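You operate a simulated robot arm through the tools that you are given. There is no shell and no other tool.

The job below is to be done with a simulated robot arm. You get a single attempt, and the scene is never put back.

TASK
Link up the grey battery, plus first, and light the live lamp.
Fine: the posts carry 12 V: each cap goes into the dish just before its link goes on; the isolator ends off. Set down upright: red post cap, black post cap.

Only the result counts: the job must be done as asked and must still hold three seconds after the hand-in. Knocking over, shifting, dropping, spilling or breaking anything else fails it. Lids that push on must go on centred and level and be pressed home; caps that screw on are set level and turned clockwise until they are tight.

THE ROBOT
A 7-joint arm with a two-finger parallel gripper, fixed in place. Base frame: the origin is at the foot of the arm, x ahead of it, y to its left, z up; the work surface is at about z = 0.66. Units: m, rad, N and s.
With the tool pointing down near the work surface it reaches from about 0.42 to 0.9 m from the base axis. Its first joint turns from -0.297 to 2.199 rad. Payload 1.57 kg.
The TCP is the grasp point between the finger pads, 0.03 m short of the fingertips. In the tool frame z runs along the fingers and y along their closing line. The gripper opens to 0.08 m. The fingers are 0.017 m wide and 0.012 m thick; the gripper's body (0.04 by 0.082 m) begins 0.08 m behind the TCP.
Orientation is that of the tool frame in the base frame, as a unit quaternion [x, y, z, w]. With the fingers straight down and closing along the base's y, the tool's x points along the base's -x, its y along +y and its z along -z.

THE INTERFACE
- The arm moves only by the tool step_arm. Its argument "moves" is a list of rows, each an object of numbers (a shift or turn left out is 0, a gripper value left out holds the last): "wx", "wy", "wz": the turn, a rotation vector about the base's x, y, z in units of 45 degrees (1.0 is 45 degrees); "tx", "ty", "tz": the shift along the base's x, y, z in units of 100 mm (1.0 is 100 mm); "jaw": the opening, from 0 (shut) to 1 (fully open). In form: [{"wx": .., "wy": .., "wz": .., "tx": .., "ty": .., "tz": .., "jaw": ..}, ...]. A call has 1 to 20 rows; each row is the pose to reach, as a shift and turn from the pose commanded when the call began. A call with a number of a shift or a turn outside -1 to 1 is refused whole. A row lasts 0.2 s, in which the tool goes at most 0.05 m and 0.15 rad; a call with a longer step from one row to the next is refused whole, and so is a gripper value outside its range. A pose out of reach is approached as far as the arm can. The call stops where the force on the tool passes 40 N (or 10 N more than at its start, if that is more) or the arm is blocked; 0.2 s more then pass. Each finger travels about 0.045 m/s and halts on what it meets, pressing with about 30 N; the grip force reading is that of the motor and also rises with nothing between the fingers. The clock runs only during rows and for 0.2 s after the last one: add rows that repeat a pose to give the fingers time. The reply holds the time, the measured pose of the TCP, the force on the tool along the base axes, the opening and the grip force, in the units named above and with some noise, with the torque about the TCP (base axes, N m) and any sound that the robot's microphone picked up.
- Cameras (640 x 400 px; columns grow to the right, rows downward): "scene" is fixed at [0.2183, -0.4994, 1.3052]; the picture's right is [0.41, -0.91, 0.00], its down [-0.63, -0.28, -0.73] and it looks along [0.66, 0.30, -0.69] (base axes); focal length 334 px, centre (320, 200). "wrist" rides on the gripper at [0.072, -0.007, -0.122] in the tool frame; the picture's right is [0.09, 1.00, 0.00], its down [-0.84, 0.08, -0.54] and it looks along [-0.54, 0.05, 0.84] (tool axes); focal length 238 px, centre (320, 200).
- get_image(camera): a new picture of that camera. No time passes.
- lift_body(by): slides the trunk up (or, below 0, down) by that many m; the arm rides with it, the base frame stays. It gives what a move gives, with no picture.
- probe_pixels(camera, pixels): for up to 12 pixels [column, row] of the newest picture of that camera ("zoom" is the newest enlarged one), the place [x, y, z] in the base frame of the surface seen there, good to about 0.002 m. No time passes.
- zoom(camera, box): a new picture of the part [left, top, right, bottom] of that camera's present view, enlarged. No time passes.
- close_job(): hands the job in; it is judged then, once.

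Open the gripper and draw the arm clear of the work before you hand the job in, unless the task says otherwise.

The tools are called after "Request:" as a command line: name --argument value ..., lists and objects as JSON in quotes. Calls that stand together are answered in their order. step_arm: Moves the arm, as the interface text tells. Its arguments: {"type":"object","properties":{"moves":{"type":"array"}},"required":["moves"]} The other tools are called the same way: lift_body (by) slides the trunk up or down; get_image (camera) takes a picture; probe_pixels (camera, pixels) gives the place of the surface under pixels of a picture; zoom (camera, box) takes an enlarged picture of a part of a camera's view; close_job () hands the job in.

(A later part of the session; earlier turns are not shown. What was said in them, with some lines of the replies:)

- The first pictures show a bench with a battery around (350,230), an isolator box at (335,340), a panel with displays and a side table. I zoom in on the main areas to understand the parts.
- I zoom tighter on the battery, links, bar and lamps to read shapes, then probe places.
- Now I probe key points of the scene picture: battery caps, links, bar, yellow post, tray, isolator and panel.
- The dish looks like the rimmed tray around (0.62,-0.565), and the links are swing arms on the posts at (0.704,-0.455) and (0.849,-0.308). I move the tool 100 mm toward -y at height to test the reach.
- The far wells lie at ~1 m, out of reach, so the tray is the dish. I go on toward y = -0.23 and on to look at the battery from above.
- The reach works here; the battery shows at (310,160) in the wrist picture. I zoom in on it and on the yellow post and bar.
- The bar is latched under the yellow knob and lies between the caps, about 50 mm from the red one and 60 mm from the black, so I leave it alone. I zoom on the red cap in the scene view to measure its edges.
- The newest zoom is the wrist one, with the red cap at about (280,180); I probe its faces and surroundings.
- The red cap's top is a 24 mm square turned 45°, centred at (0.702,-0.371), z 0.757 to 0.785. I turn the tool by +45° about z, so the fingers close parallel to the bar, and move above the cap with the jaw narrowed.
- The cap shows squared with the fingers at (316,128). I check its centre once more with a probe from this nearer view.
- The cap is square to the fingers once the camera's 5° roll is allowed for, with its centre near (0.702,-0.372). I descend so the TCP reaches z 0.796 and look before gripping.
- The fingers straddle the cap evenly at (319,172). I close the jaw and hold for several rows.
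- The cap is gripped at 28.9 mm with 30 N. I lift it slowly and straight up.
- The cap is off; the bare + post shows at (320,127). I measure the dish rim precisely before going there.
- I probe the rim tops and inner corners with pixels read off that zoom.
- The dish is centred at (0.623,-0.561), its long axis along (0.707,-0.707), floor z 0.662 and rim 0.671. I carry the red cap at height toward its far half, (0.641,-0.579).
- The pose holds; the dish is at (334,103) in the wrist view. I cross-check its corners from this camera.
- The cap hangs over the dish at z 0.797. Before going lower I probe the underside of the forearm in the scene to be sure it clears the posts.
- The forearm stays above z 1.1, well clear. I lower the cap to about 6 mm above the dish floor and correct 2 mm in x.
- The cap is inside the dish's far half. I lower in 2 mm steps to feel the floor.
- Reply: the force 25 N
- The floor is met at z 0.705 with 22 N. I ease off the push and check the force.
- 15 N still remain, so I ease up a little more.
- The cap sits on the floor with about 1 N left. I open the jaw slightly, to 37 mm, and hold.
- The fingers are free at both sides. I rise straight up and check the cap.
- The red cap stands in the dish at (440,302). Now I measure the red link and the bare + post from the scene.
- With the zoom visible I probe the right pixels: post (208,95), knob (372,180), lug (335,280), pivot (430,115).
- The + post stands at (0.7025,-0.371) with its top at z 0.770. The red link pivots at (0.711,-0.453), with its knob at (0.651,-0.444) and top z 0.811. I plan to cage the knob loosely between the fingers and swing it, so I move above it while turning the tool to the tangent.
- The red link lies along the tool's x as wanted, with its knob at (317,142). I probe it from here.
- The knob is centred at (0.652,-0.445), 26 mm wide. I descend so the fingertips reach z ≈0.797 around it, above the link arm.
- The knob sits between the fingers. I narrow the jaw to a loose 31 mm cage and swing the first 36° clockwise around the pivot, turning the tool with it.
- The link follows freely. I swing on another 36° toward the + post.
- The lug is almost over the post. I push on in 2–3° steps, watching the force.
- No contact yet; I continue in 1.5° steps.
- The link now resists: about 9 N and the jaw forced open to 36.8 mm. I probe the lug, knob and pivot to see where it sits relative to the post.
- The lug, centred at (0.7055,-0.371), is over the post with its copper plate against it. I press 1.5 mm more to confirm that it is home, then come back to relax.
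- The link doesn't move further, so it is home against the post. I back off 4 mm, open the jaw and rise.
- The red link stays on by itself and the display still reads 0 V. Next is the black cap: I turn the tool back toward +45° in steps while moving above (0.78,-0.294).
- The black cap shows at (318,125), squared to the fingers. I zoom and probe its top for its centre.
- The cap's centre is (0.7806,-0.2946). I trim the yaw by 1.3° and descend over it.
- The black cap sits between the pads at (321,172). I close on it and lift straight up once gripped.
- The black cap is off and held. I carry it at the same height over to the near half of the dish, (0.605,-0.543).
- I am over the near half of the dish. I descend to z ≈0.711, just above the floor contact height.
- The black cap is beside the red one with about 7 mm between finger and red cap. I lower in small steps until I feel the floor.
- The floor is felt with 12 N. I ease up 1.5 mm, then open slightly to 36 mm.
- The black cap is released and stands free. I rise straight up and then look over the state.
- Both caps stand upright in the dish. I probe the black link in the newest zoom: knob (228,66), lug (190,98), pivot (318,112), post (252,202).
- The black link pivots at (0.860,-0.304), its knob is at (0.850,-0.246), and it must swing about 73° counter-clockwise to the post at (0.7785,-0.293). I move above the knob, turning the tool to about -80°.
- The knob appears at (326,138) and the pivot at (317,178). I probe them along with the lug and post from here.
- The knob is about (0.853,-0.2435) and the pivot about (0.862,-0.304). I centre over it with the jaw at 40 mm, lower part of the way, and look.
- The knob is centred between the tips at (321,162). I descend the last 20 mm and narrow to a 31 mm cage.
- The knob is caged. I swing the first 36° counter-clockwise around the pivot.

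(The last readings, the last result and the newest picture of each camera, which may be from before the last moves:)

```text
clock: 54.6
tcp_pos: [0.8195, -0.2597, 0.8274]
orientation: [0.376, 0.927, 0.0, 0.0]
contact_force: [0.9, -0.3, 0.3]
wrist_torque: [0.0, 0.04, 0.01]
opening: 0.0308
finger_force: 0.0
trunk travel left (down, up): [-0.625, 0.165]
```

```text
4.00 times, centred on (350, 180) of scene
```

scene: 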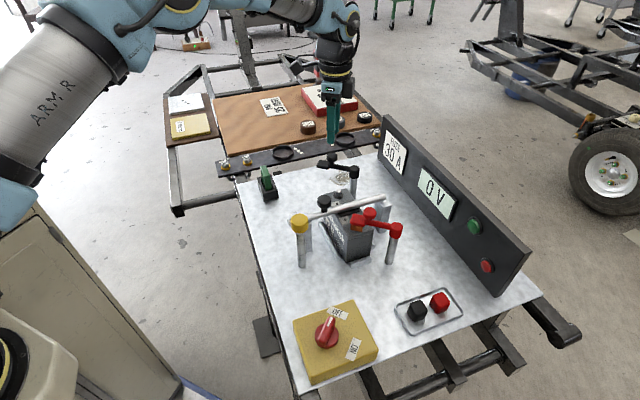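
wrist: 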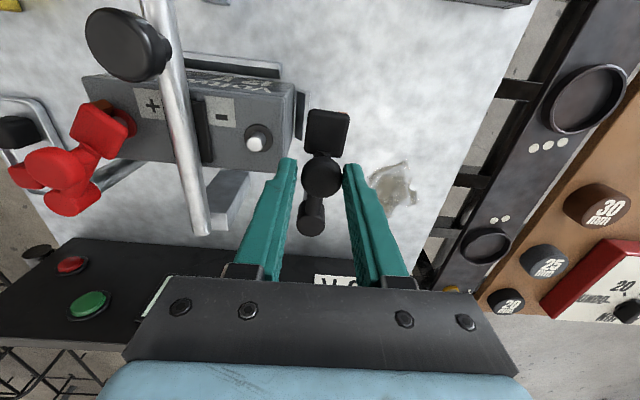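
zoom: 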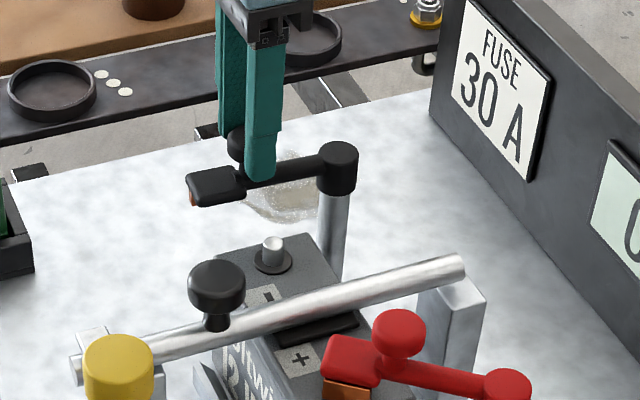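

The link follows. I continue another 34° toward the – post.

Request:
step_arm --moves '[{"tx": -0.043, "ty": -0.047, "wz": 0.133}, {"tx": -0.081, "ty": -0.098, "wz": 0.267}, {"tx": -0.113, "ty": -0.153, "wz": 0.4}, {"tx": -0.139, "ty": -0.21, "wz": 0.533}, {"tx": -0.159, "ty": -0.27, "wz": 0.667}, {"tx": -0.169, "ty": -0.311, "wz": 0.756}]'

Request:
get_image --camera "wrist"

Request:
zoom --camera "scene" --box '[300, 130, 400, 230]'

```text
clock: 56.0
tcp_pos: [0.8029, -0.2912, 0.8282]
orientation: [0.087, 0.996, -0.001, 0.0]
contact_force: [0.1, -0.9, 0.4]
wrist_torque: [-0.04, 0.03, 0.0]
opening: 0.0316
finger_force: 0.0
trunk travel left (down, up): [-0.625, 0.165]
```

```text
taken
```

wrist: 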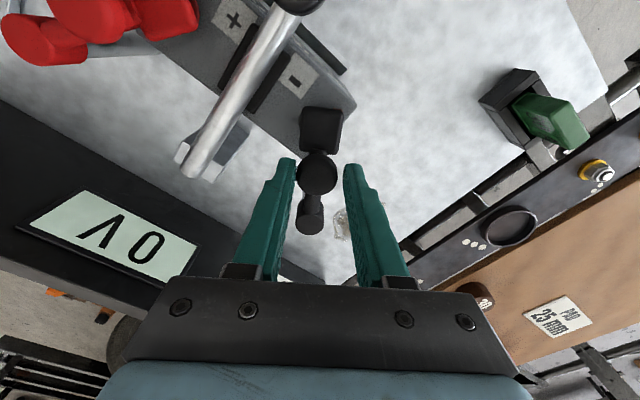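

```text
4.00 times, centred on (350, 180) of scene
```

zoom: 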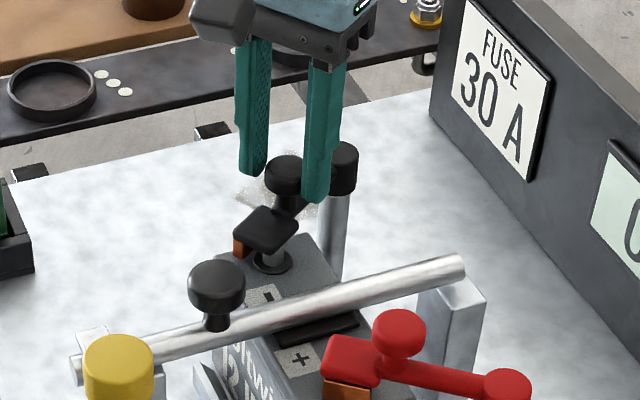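

The lug is nearly over the – post. I push on in 1.5–3° steps, watching the force.

Request:
step_arm --moves '[{"tx": -0.003, "ty": -0.016, "wz": 0.033}, {"tx": -0.005, "ty": -0.032, "wz": 0.067}, {"tx": -0.007, "ty": -0.047, "wz": 0.1}, {"tx": -0.009, "ty": -0.063, "wz": 0.133}, {"tx": -0.01, "ty": -0.079, "wz": 0.167}]'

Request:
zoom --camera "scene" --box '[300, 130, 400, 230]'

Request:
get_image --camera "scene"

```text
clock: 57.2
tcp_pos: [0.8024, -0.2981, 0.8268]
orientation: [0.022, 1.0, 0.0, 0.001]
contact_force: [-0.2, 0.4, 0.7]
wrist_torque: [0.02, 0.03, 0.0]
opening: 0.0313
finger_force: 0.0
trunk travel left (down, up): [-0.625, 0.165]
```

```text
4.00 times, centred on (350, 180) of scene
```

zoom: 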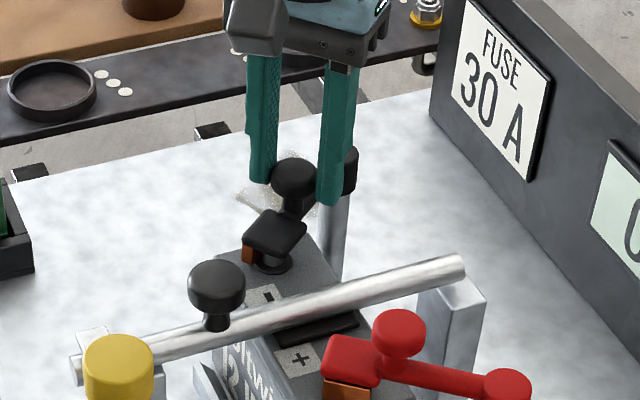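

```text
taken
```

scene: 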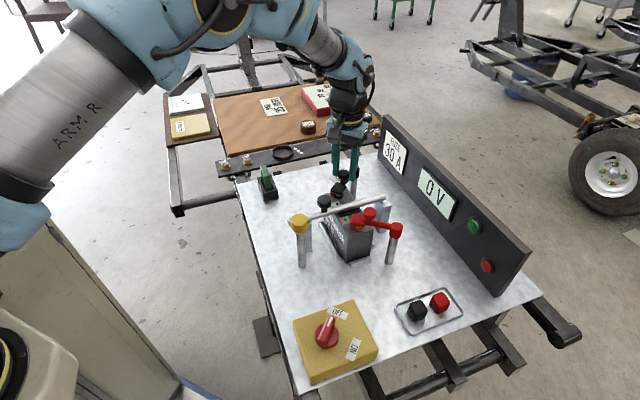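

No contact yet. I continue in 1.5° steps.

Request:
step_arm --moves '[{"tx": -0.001, "ty": -0.016, "wz": 0.033}, {"tx": -0.002, "ty": -0.032, "wz": 0.067}, {"tx": -0.002, "ty": -0.047, "wz": 0.1}]'

Request:
zoom --camera "scene" --box '[300, 130, 400, 230]'

Request:
get_image --camera "wrist"

```text
clock: 58.0
tcp_pos: [0.8015, -0.3016, 0.8284]
orientation: [-0.016, 1.0, -0.001, -0.001]
contact_force: [4.0, 6.2, -1.3]
wrist_torque: [0.12, -0.07, -0.06]
opening: 0.0364
finger_force: 3.2
trunk travel left (down, up): [-0.625, 0.165]
```

```text
4.00 times, centred on (350, 180) of scene
```

zoom: 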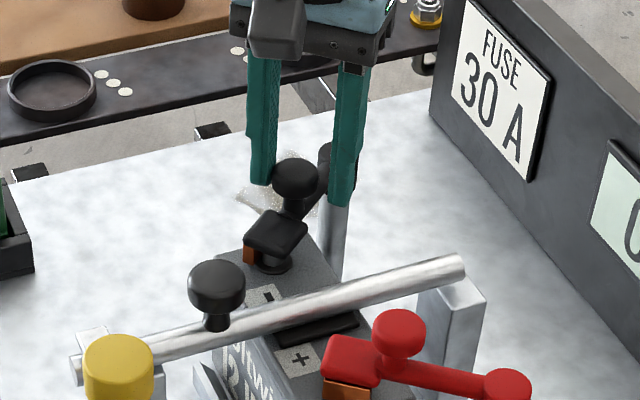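

```text
taken
```

wrist: 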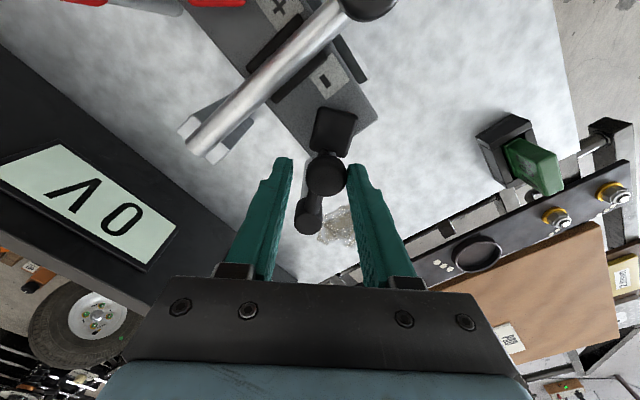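

The link has met the post: 7 N and the jaw is forced open. I press 1.5 mm more as with the red one, then relax, open and rise.

Request:
step_arm --moves '[{"ty": -0.02}, {"ty": -0.025}, {"ty": -0.025}]'

Request:
step_arm --moves '[{"ty": 0.03, "jaw": 0.55}, {"ty": 0.05, "jaw": 0.58}, {"ty": 0.05, "jaw": 0.58}, {"ty": 0.05, "tz": 0.2}, {"ty": 0.05, "tz": 0.5}, {"ty": 0.05, "tz": 0.8}]'

Request:
get_image --camera "scene"

Request:
zoom --camera "scene" --box '[300, 130, 420, 250]'

Request:
zoom --camera "scene" --box '[400, 150, 540, 300]'

```text
clock: 58.8
tcp_pos: [0.8017, -0.3042, 0.8286]
orientation: [-0.017, 1.0, 0.0, 0.0]
contact_force: [5.8, 12.7, -3.2]
wrist_torque: [0.24, -0.15, -0.11]
opening: 0.0418
finger_force: 6.2
trunk travel left (down, up): [-0.625, 0.165]
```

```text
clock: 60.2
tcp_pos: [0.8004, -0.3013, 0.9061]
orientation: [-0.016, 1.0, 0.0, -0.001]
contact_force: [0.3, 0.8, 0.0]
wrist_torque: [0.03, -0.01, -0.01]
opening: 0.0464
finger_force: 0.1
trunk travel left (down, up): [-0.625, 0.165]
```

```text
taken
```

scene: 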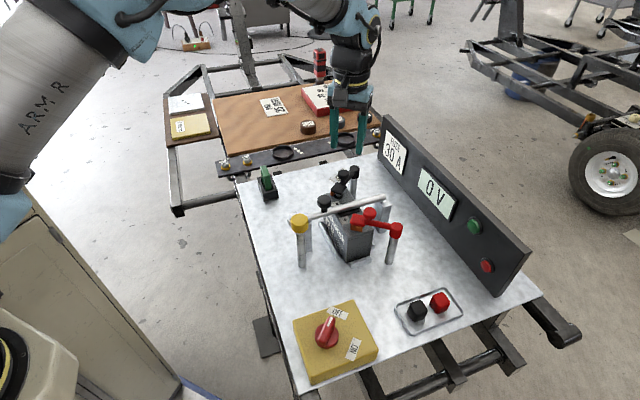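

```text
3.33 times, centred on (360, 190) of scene
```

zoom: 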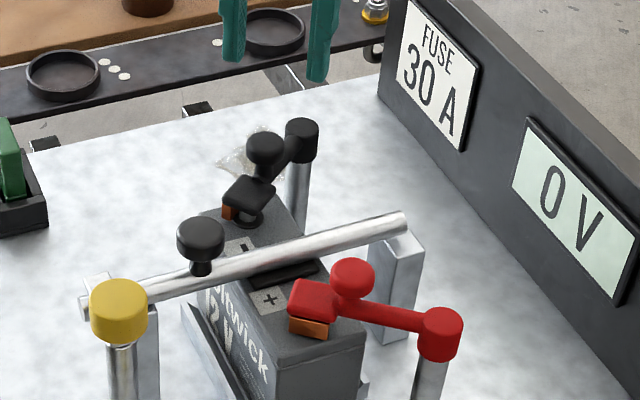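

```text
2.67 times, centred on (470, 225) of scene
```

zoom: 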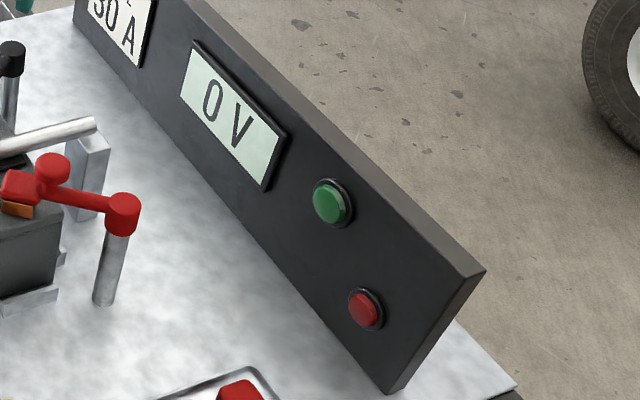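

Both links hold after release, but the display still reads 0 V and neither lamp is lit, so the lamp probably needs the isolator turned on for a moment. I look closely at the isolator, the fuse holder and the link contacts first.

Request:
zoom --camera "wrist" --box '[440, 60, 640, 260]'

Request:
zoom --camera "wrist" --box '[180, 0, 400, 180]'

Request:
zoom --camera "scene" --box '[285, 295, 385, 385]'

```text
2.00 times, centred on (540, 160) of wrist
```

zoom: 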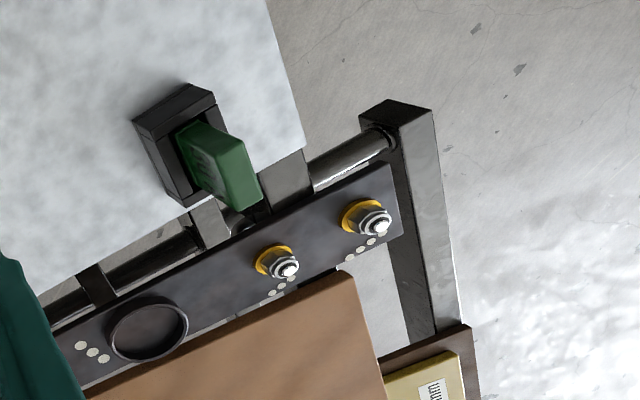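

```text
2.22 times, centred on (290, 90) of wrist
```

zoom: 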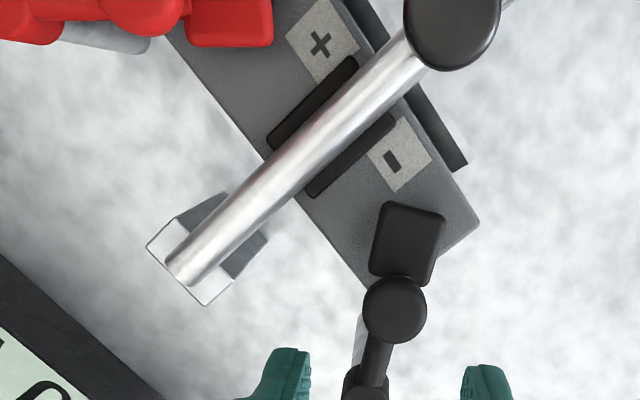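

```text
4.44 times, centred on (335, 340) of scene
```

zoom: 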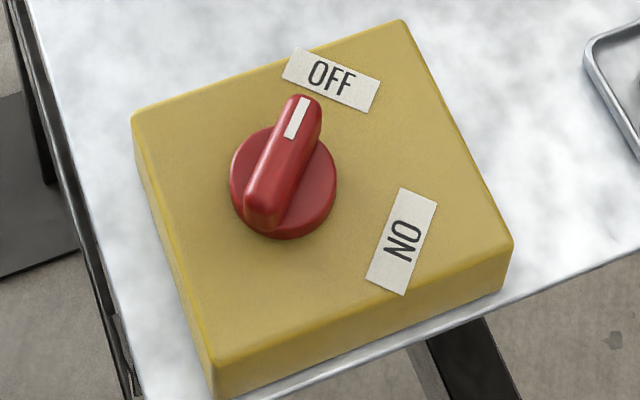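

The isolator's white mark points at OFF. I zoom on the fuse to read it and probe the isolator knob's places.

Request:
zoom --camera "wrist" --box '[500, 95, 575, 170]'

Request:
zoom --camera "scene" --box '[240, 150, 300, 215]'

Request:
zoom --camera "scene" --box '[285, 295, 385, 385]'

Request:
probe_pixels --camera "zoom" --pixels '[[298, 115], [308, 98], [265, 210], [285, 160], [240, 180], [310, 225], [345, 80], [405, 240], [250, 220], [318, 110], [332, 180], [270, 135]]'

```text
5.33 times, centred on (538, 132) of wrist
```

zoom: 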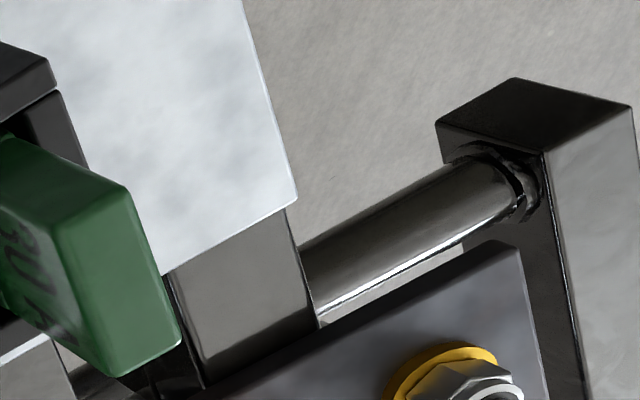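

```text
6.15 times, centred on (270, 182) of scene
```

zoom: 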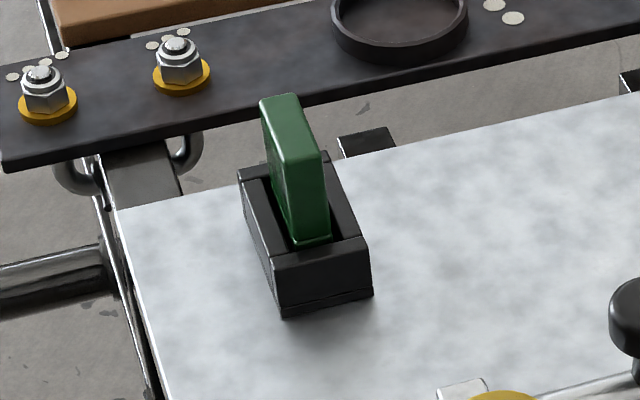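

```text
4.44 times, centred on (335, 340) of scene
```

zoom: 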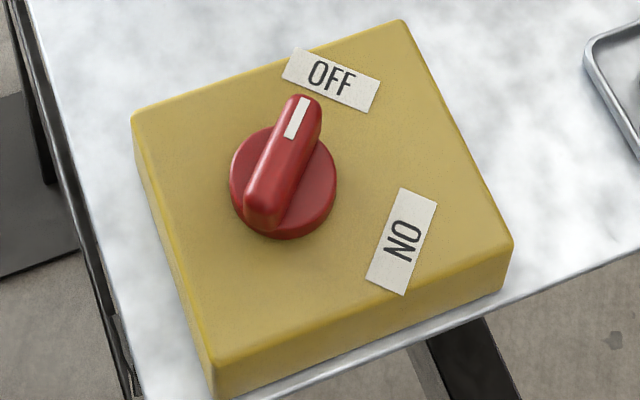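

```text
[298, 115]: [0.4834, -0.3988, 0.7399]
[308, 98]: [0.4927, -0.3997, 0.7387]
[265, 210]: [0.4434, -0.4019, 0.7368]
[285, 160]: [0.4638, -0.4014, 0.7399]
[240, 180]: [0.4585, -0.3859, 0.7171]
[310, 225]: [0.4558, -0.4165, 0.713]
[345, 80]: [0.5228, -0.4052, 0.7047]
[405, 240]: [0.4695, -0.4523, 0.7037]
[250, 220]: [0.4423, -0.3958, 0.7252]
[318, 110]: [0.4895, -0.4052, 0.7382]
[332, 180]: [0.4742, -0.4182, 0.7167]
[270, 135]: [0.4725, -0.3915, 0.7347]
```

The fuse reads 30 A and sits in its holder. The isolator handle is centred near (0.4675,-0.4015), top z 0.740, and must turn 90° clockwise for ON. I move toward it at height and look at the link contacts on the way.

Request:
step_arm --moves '[{"tx": -0.25, "ty": -0.08}, {"tx": -0.5, "ty": -0.15}, {"tx": -0.75, "ty": -0.22}, {"tx": -1.0, "ty": -0.3}]'

Request:
step_arm --moves '[{"tx": -0.25, "ty": -0.08}, {"tx": -0.5, "ty": -0.15}, {"tx": -0.75, "ty": -0.22}, {"tx": -1.0, "ty": -0.3}]'

Request:
get_image --camera "wrist"

Request:
zoom --camera "wrist" --box '[230, 100, 410, 260]'

```text
clock: 61.2
tcp_pos: [0.7033, -0.3303, 0.907]
orientation: [-0.016, 1.0, -0.001, 0.0]
contact_force: [0.7, 1.2, -0.1]
wrist_torque: [-0.02, 0.03, 0.02]
opening: 0.0462
finger_force: 0.0
trunk travel left (down, up): [-0.625, 0.165]
```

```text
clock: 62.2
tcp_pos: [0.601, -0.3606, 0.9071]
orientation: [-0.017, 1.0, 0.0, 0.0]
contact_force: [-0.2, 0.3, -0.5]
wrist_torque: [-0.04, -0.03, 0.04]
opening: 0.0463
finger_force: 0.0
trunk travel left (down, up): [-0.625, 0.165]
```

```text
taken
```

wrist: 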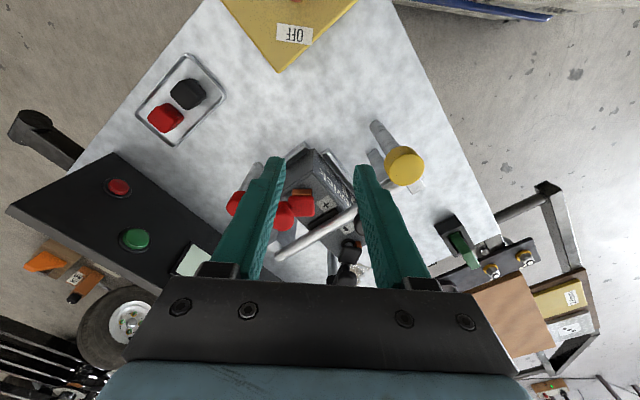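

```text
2.50 times, centred on (320, 180) of wrist
```

zoom: 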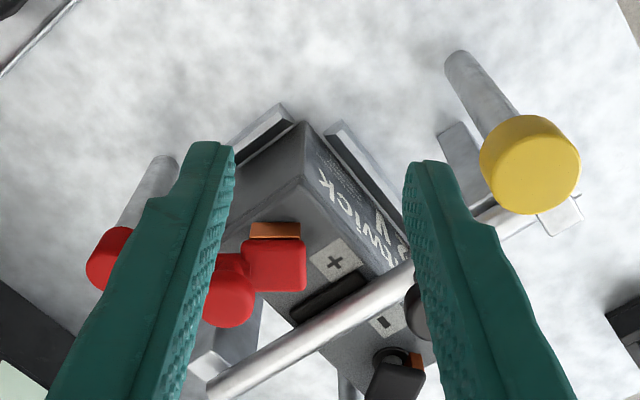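

The links look seated, each copper pad on its post's trailing side. I continue to above the isolator knob.

Request:
step_arm --moves '[{"tx": -0.25, "ty": -0.08}, {"tx": -0.5, "ty": -0.15}, {"tx": -0.7, "ty": -0.22}]'

Request:
step_arm --moves '[{"tx": -0.25, "ty": -0.08}, {"tx": -0.5, "ty": -0.15}, {"tx": -0.635, "ty": -0.19}, {"tx": -0.635, "ty": -0.19}]'

Request:
get_image --camera "wrist"

Request:
get_image --camera "scene"

```text
clock: 63.0
tcp_pos: [0.5317, -0.382, 0.9064]
orientation: [-0.017, 1.0, 0.0, 0.0]
contact_force: [-0.4, 0.3, 0.1]
wrist_torque: [0.02, 0.02, 0.01]
opening: 0.0466
finger_force: 0.0
trunk travel left (down, up): [-0.625, 0.165]
```

```text
clock: 64.0
tcp_pos: [0.4666, -0.4013, 0.9081]
orientation: [-0.017, 1.0, 0.0, 0.0]
contact_force: [-0.3, -0.6, 0.3]
wrist_torque: [-0.02, -0.03, -0.02]
opening: 0.0466
finger_force: 0.0
trunk travel left (down, up): [-0.625, 0.165]
```

```text
taken
```

wrist: 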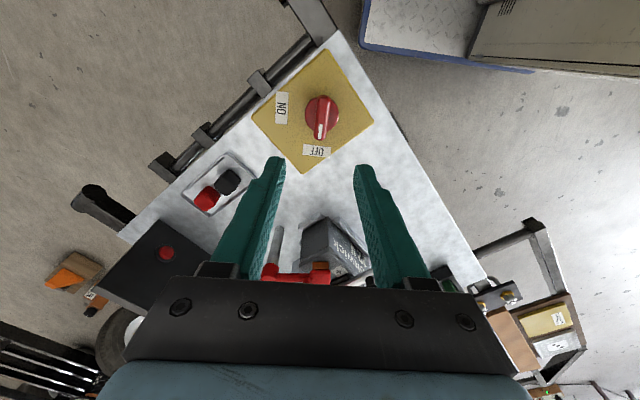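

```text
taken
```

scene: 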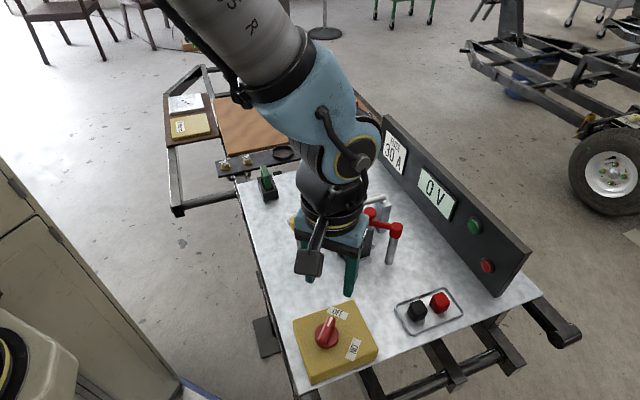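

The knob shows at (322,117). I zoom and probe its handle ends from above before descending.

Request:
zoom --camera "wrist" --box '[290, 80, 355, 150]'

Request:
probe_pixels --camera "wrist" --pixels '[[319, 136], [324, 99], [322, 117], [308, 117], [337, 117], [315, 117], [329, 117], [316, 151], [281, 107]]'

```text
5.71 times, centred on (322, 115) of wrist
```

zoom: 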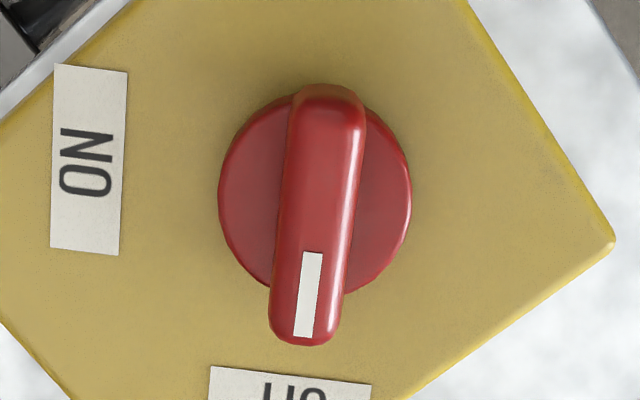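

```text
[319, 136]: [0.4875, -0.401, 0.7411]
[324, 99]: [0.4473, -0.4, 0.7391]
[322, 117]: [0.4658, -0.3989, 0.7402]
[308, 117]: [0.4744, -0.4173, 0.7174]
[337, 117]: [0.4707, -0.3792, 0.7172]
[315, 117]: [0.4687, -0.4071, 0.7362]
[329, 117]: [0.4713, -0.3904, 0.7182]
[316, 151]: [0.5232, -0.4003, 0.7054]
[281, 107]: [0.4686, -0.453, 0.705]
```

The handle lies along x at y ≈ -0.400 with its centre at (0.468,-0.400). I descend around it to z 0.752.

Request:
step_arm --moves '[{"tx": 0.015, "ty": 0.016, "wz": -0.03, "tz": -0.3}, {"tx": 0.015, "ty": 0.016, "wz": -0.03, "tz": -0.6}, {"tx": 0.015, "ty": 0.016, "wz": -0.03, "tz": -0.9}, {"tx": 0.015, "ty": 0.016, "wz": -0.03, "tz": -1.0}]'

Request:
step_arm --moves '[{"tz": -0.2}, {"tz": -0.4}, {"tz": -0.55}, {"tz": -0.55}]'

Request:
get_image --camera "wrist"

Request:
zoom --camera "scene" --box '[270, 260, 390, 390]'

```text
clock: 65.0
tcp_pos: [0.4691, -0.3996, 0.8075]
orientation: [-0.004, 1.0, 0.0, 0.0]
contact_force: [-0.8, -0.1, 0.5]
wrist_torque: [-0.02, -0.01, 0.02]
opening: 0.0464
finger_force: 0.1
trunk travel left (down, up): [-0.625, 0.165]
```

```text
clock: 66.0
tcp_pos: [0.4683, -0.4, 0.7518]
orientation: [-0.005, 1.0, 0.0, 0.0]
contact_force: [0.7, -0.5, 0.1]
wrist_torque: [0.03, 0.0, 0.0]
opening: 0.0463
finger_force: 0.1
trunk travel left (down, up): [-0.625, 0.165]
```

```text
taken
```

wrist: 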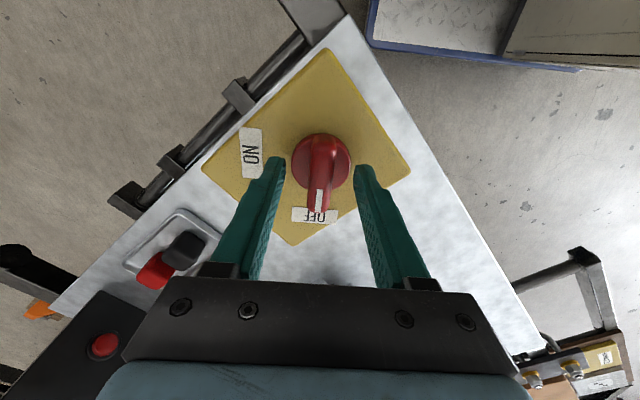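

```text
3.08 times, centred on (330, 325) of scene
```

zoom: 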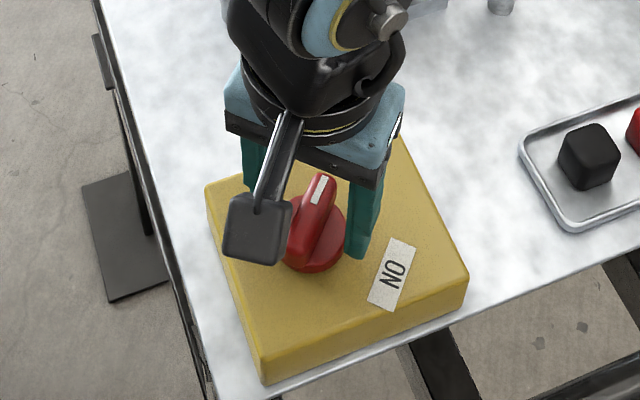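

The handle is between the fingers. I close on it.

Request:
step_arm --moves '[{"jaw": 0.0}, {"jaw": 0.0}, {"jaw": 0.0}, {"jaw": 0.0}]'

```text
clock: 67.0
tcp_pos: [0.4693, -0.3997, 0.752]
orientation: [-0.005, 1.0, -0.001, 0.0]
contact_force: [0.6, 7.4, -0.3]
wrist_torque: [0.14, -0.11, -0.32]
opening: 0.0155
finger_force: 31.1
trunk travel left (down, up): [-0.625, 0.165]
```

The handle is held at 15.5 mm with a small 7 N side load. I turn clockwise 45° first.

Request:
step_arm --moves '[{"ty": 0.006, "wz": -0.1}, {"ty": 0.006, "wz": -0.25}, {"ty": 0.006, "wz": -0.4}, {"ty": 0.006, "wz": -0.55}, {"ty": 0.006, "wz": -0.7}, {"ty": 0.006, "wz": -0.85}, {"ty": 0.006, "wz": -1.0}]'

Request:
get_image --camera "wrist"

Request:
get_image --camera "scene"

```text
clock: 68.6
tcp_pos: [0.4693, -0.3988, 0.75]
orientation: [0.378, 0.926, 0.0, -0.001]
contact_force: [-1.1, 7.6, -24.0]
wrist_torque: [0.26, 0.03, -0.01]
opening: 0.016
finger_force: 31.3
trunk travel left (down, up): [-0.625, 0.165]
```

```text
taken
```

wrist: 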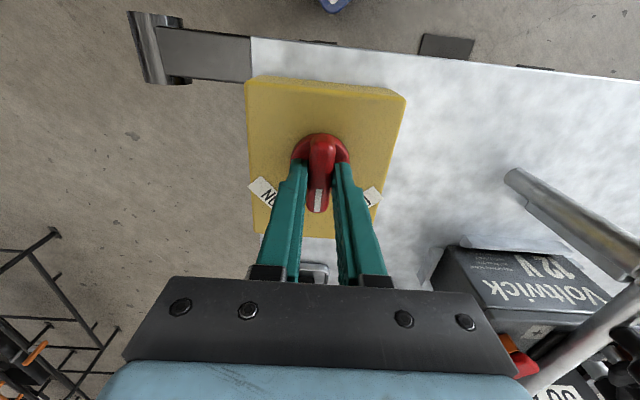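

```text
taken
```

scene: 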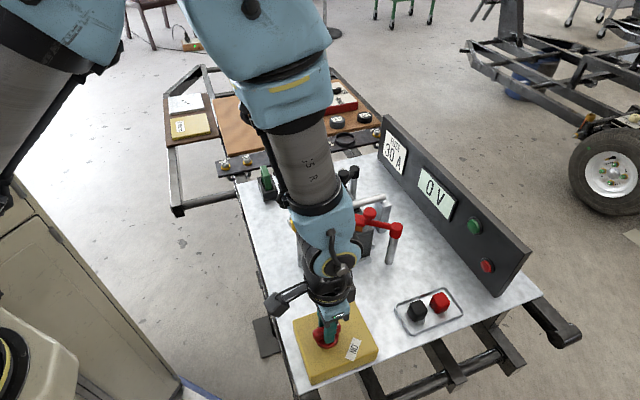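

The knob turned 45° with a 24 N downward drag on the tool. I relax that by commanding 1.5 mm lower and check the force before turning on.

Request:
step_arm --moves '[{"tz": -0.015}, {"tz": -0.015}]'

Request:
probe_pixels --camera "scene" --pixels '[[330, 255], [300, 190], [320, 225], [350, 245], [290, 295], [305, 150]]'

```text
clock: 69.2
tcp_pos: [0.4691, -0.3996, 0.752]
orientation: [0.378, 0.926, 0.0, 0.0]
contact_force: [-0.1, 9.7, 0.6]
wrist_torque: [0.9, 0.64, 0.01]
opening: 0.0161
finger_force: 31.7
trunk travel left (down, up): [-0.625, 0.165]
```

```text
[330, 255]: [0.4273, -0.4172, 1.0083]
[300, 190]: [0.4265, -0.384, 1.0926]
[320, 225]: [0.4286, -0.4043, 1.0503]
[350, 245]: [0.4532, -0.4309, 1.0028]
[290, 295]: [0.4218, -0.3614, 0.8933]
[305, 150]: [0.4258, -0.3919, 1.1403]
```

The drag is gone. I turn the remaining 45° clockwise toward ON.

Request:
step_arm --moves '[{"wz": -0.15}, {"wz": -0.3}, {"wz": -0.45}, {"wz": -0.6}, {"wz": -0.75}, {"wz": -0.88}, {"wz": -0.98}, {"wz": -0.98}]'

Request:
get_image --camera "scene"

Request:
get_image --camera "wrist"

Request:
zoom --camera "scene" --box '[370, 110, 540, 300]'

```text
clock: 71.0
tcp_pos: [0.4699, -0.3988, 0.7517]
orientation: [0.698, 0.716, 0.0, 0.001]
contact_force: [13.3, 11.5, 19.8]
wrist_torque: [0.27, -0.17, -0.08]
opening: 0.0157
finger_force: 31.2
trunk travel left (down, up): [-0.625, 0.165]
```

```text
taken
```

scene: 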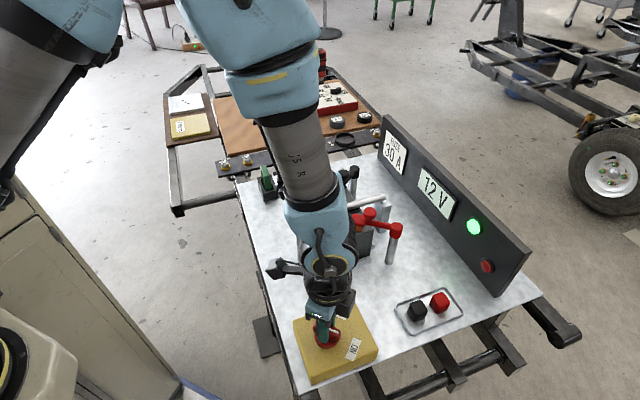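

```text
taken
```

wrist: 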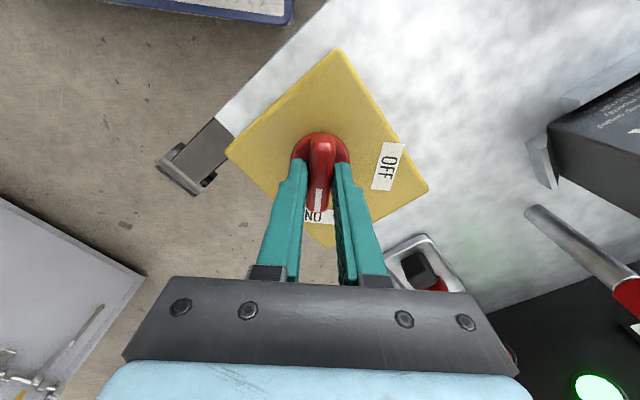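

```text
2.11 times, centred on (455, 205) of scene
```

zoom: 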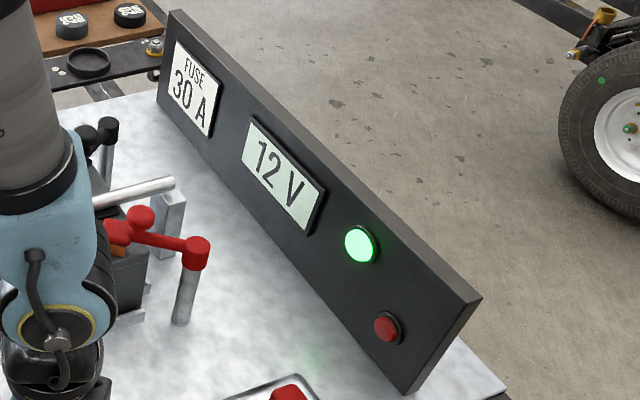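

The panel reads 12 V and the green live lamp is lit. I hold this for a second, then start turning back counter-clockwise.

Request:
step_arm --moves '[{"tz": 0.01}, {"tz": 0.01}, {"tz": 0.01}, {"tz": 0.01}, {"tz": 0.01}]'

Request:
step_arm --moves '[{"wz": 0.1}, {"wz": 0.25}, {"wz": 0.4}, {"wz": 0.55}, {"wz": 0.7}, {"wz": 0.85}, {"wz": 0.98}]'

Request:
get_image --camera "wrist"

```text
clock: 72.2
tcp_pos: [0.47, -0.3989, 0.7512]
orientation: [0.699, 0.715, 0.0, 0.0]
contact_force: [20.5, 6.9, -2.5]
wrist_torque: [-0.79, -0.52, -0.05]
opening: 0.0159
finger_force: 30.6
trunk travel left (down, up): [-0.625, 0.165]
```

```text
clock: 73.8
tcp_pos: [0.4696, -0.3986, 0.7506]
orientation: [0.378, 0.926, 0.0, 0.0]
contact_force: [20.0, 2.8, -8.8]
wrist_torque: [0.61, 0.12, 0.01]
opening: 0.016
finger_force: 31.0
trunk travel left (down, up): [-0.625, 0.165]
```

```text
taken
```

wrist: 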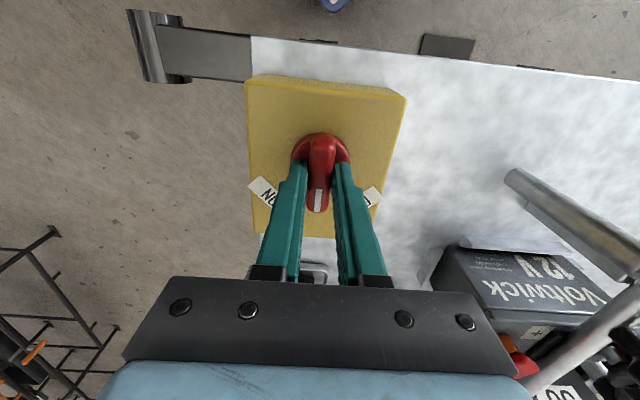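

The knob is back at mid-way with a 20 N x load. I shift 1 mm to relax it while turning the remaining 45° to OFF.

Request:
step_arm --moves '[{"tx": 0.01, "wz": 0.12}, {"tx": 0.012, "wz": 0.26}, {"tx": 0.012, "wz": 0.4}, {"tx": 0.012, "wz": 0.55}, {"tx": 0.012, "wz": 0.7}, {"tx": 0.012, "wz": 0.85}, {"tx": 0.012, "wz": 1.0}, {"tx": 0.012, "wz": 1.0}]'

Request:
get_image --camera "wrist"

Request:
get_image --camera "scene"

```text
clock: 75.6
tcp_pos: [0.4677, -0.3995, 0.7512]
orientation: [-0.004, 1.0, -0.001, -0.001]
contact_force: [-6.7, -3.8, -21.6]
wrist_torque: [-0.38, -0.01, -0.42]
opening: 0.0157
finger_force: 31.0
trunk travel left (down, up): [-0.625, 0.165]
```

```text
taken
```

wrist: 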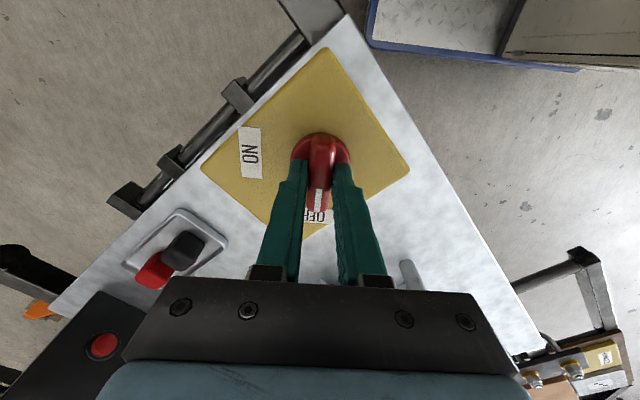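

```text
taken
```

scene: 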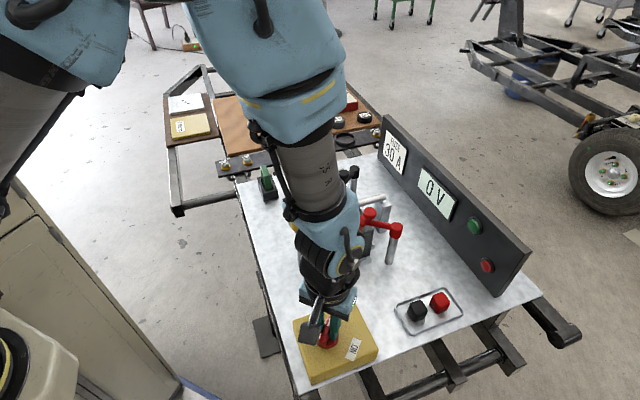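

The isolator points to OFF and the display reads 0 V again. I relax, open the jaw and rise clear.

Request:
step_arm --moves '[{"tz": -0.01, "jaw": 0.5}, {"tz": -0.01, "jaw": 0.6}, {"tz": -0.01, "jaw": 0.6}, {"tz": -0.01, "jaw": 0.6}, {"tz": 0.2}, {"tz": 0.5}, {"tz": 0.8}, {"tz": 1.0}]'

Request:
step_arm --moves '[{"tz": 0.3}, {"tz": 0.6}, {"tz": 0.9}]'

Request:
get_image --camera "scene"

Request:
zoom --camera "wrist" --box '[250, 50, 400, 170]'

```text
clock: 77.4
tcp_pos: [0.4696, -0.3982, 0.8534]
orientation: [-0.005, 1.0, 0.0, 0.0]
contact_force: [-0.4, -0.3, -0.1]
wrist_torque: [0.01, 0.02, -0.01]
opening: 0.0479
finger_force: 0.1
trunk travel left (down, up): [-0.625, 0.165]
```

```text
clock: 78.2
tcp_pos: [0.4707, -0.3994, 0.9425]
orientation: [-0.005, 1.0, 0.0, 0.0]
contact_force: [0.5, -1.1, -0.1]
wrist_torque: [-0.01, -0.02, 0.01]
opening: 0.048
finger_force: 0.0
trunk travel left (down, up): [-0.625, 0.165]
```

```text
taken
```

scene: 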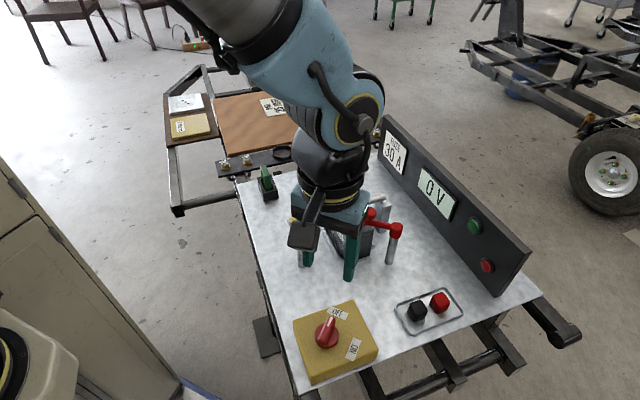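

```text
3.33 times, centred on (325, 110) of wrist
```

zoom: 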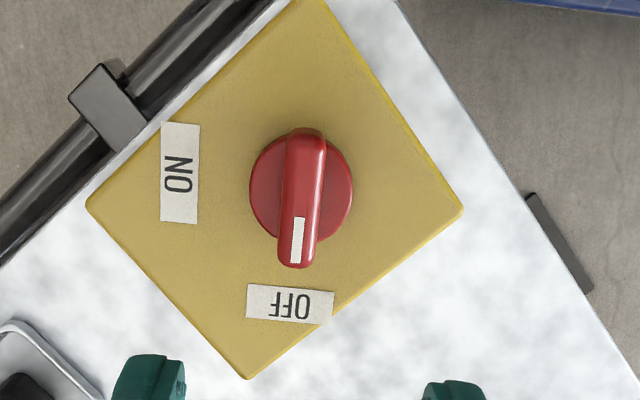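

The isolator handle is fully at OFF. I draw the arm up and away toward +y with the jaw open.

Request:
step_arm --moves '[{"tz": 0.2, "ty": 0.2, "jaw": 0.9}, {"tz": 0.4, "ty": 0.5}, {"tz": 0.6, "ty": 0.8}, {"tz": 0.6, "ty": 1.0}]'

Request:
step_arm --moves '[{"ty": 0.3, "tx": 0.2}, {"ty": 0.6, "tx": 0.4}, {"ty": 0.9, "tx": 0.6}, {"ty": 1.0, "tx": 0.8}]'

Request:
step_arm --moves '[{"ty": 0.3, "tx": 0.2}, {"ty": 0.6, "tx": 0.4}, {"ty": 0.9, "tx": 0.6}, {"ty": 1.0, "tx": 0.8}]'

Request:
get_image --camera "scene"

Request:
zoom --camera "scene" --box '[240, 140, 480, 340]'

Request:
zoom --camera "scene" --box '[310, 160, 410, 250]'

```text
clock: 79.2
tcp_pos: [0.4706, -0.3007, 1.0028]
orientation: [-0.005, 1.0, 0.001, 0.0]
contact_force: [0.1, 1.0, 0.1]
wrist_torque: [0.01, 0.02, 0.05]
opening: 0.0722
finger_force: 0.1
trunk travel left (down, up): [-0.625, 0.165]
```

```text
clock: 80.2
tcp_pos: [0.55, -0.1992, 1.0028]
orientation: [-0.005, 1.0, 0.0, 0.0]
contact_force: [0.2, 0.2, -0.5]
wrist_torque: [-0.01, 0.02, -0.03]
opening: 0.0721
finger_force: 0.1
trunk travel left (down, up): [-0.625, 0.165]
```

```text
clock: 81.2
tcp_pos: [0.6318, -0.1012, 1.0016]
orientation: [-0.005, 1.0, 0.0, 0.0]
contact_force: [-0.9, -0.3, 0.8]
wrist_torque: [0.04, -0.02, 0.02]
opening: 0.072
finger_force: 0.1
trunk travel left (down, up): [-0.625, 0.165]
```

```text
taken
```

scene: 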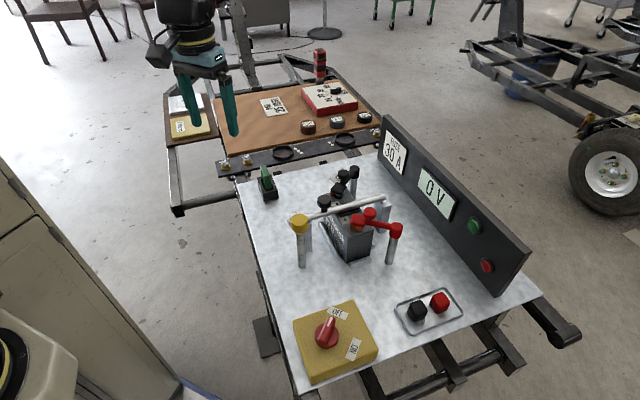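

```text
2.00 times, centred on (360, 240) of scene
```

zoom: 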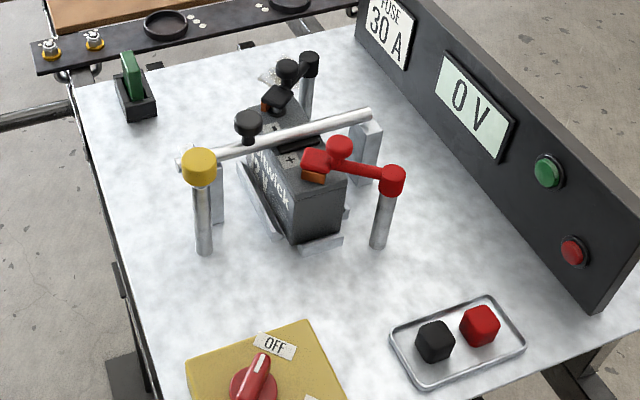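

```text
4.44 times, centred on (360, 205) of scene
```

zoom: 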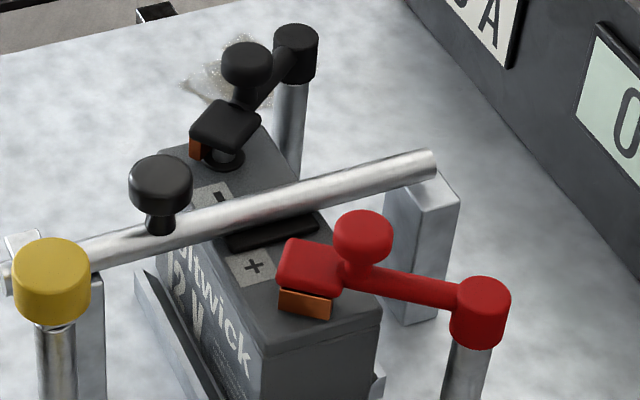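

Both links are on their posts, both caps stand upright in the dish at (417,309) and (440,302), and the isolator is at OFF after the lamp lit at 12 V. The arm is clear and the gripper is open, so I hand in the job.

Request:
close_job

```text
The job is handed in.
```

I linked up the grey battery, plus first, and the green lamp lit with 12 V on the display. I then turned the isolator back off and handed the job in. The hand-in reply gave no verdict.

- **Plus side:** I stood the red cap upright in the dish, then swung the red link onto the + post until it stopped against it.
- **Minus side:** I stood the black cap beside the red one, then swung the black link onto the – post the same way.
- **Lamp:** With both links on and the isolator off, the display still read 0 V. I turned the isolator on for a few seconds, which lit the lamp.
- **End state:** With the isolator off, the display is back to 0 V and the lamp is out. I took "light the live lamp" as lighting it once, because it goes out when the isolator is off.

I took the green lamp to be the live lamp and the rimmed tray on the bench to be the dish. I left the bar, the yellow-capped post and the fuse alone. The gripper was open and the arm clear at hand-in.
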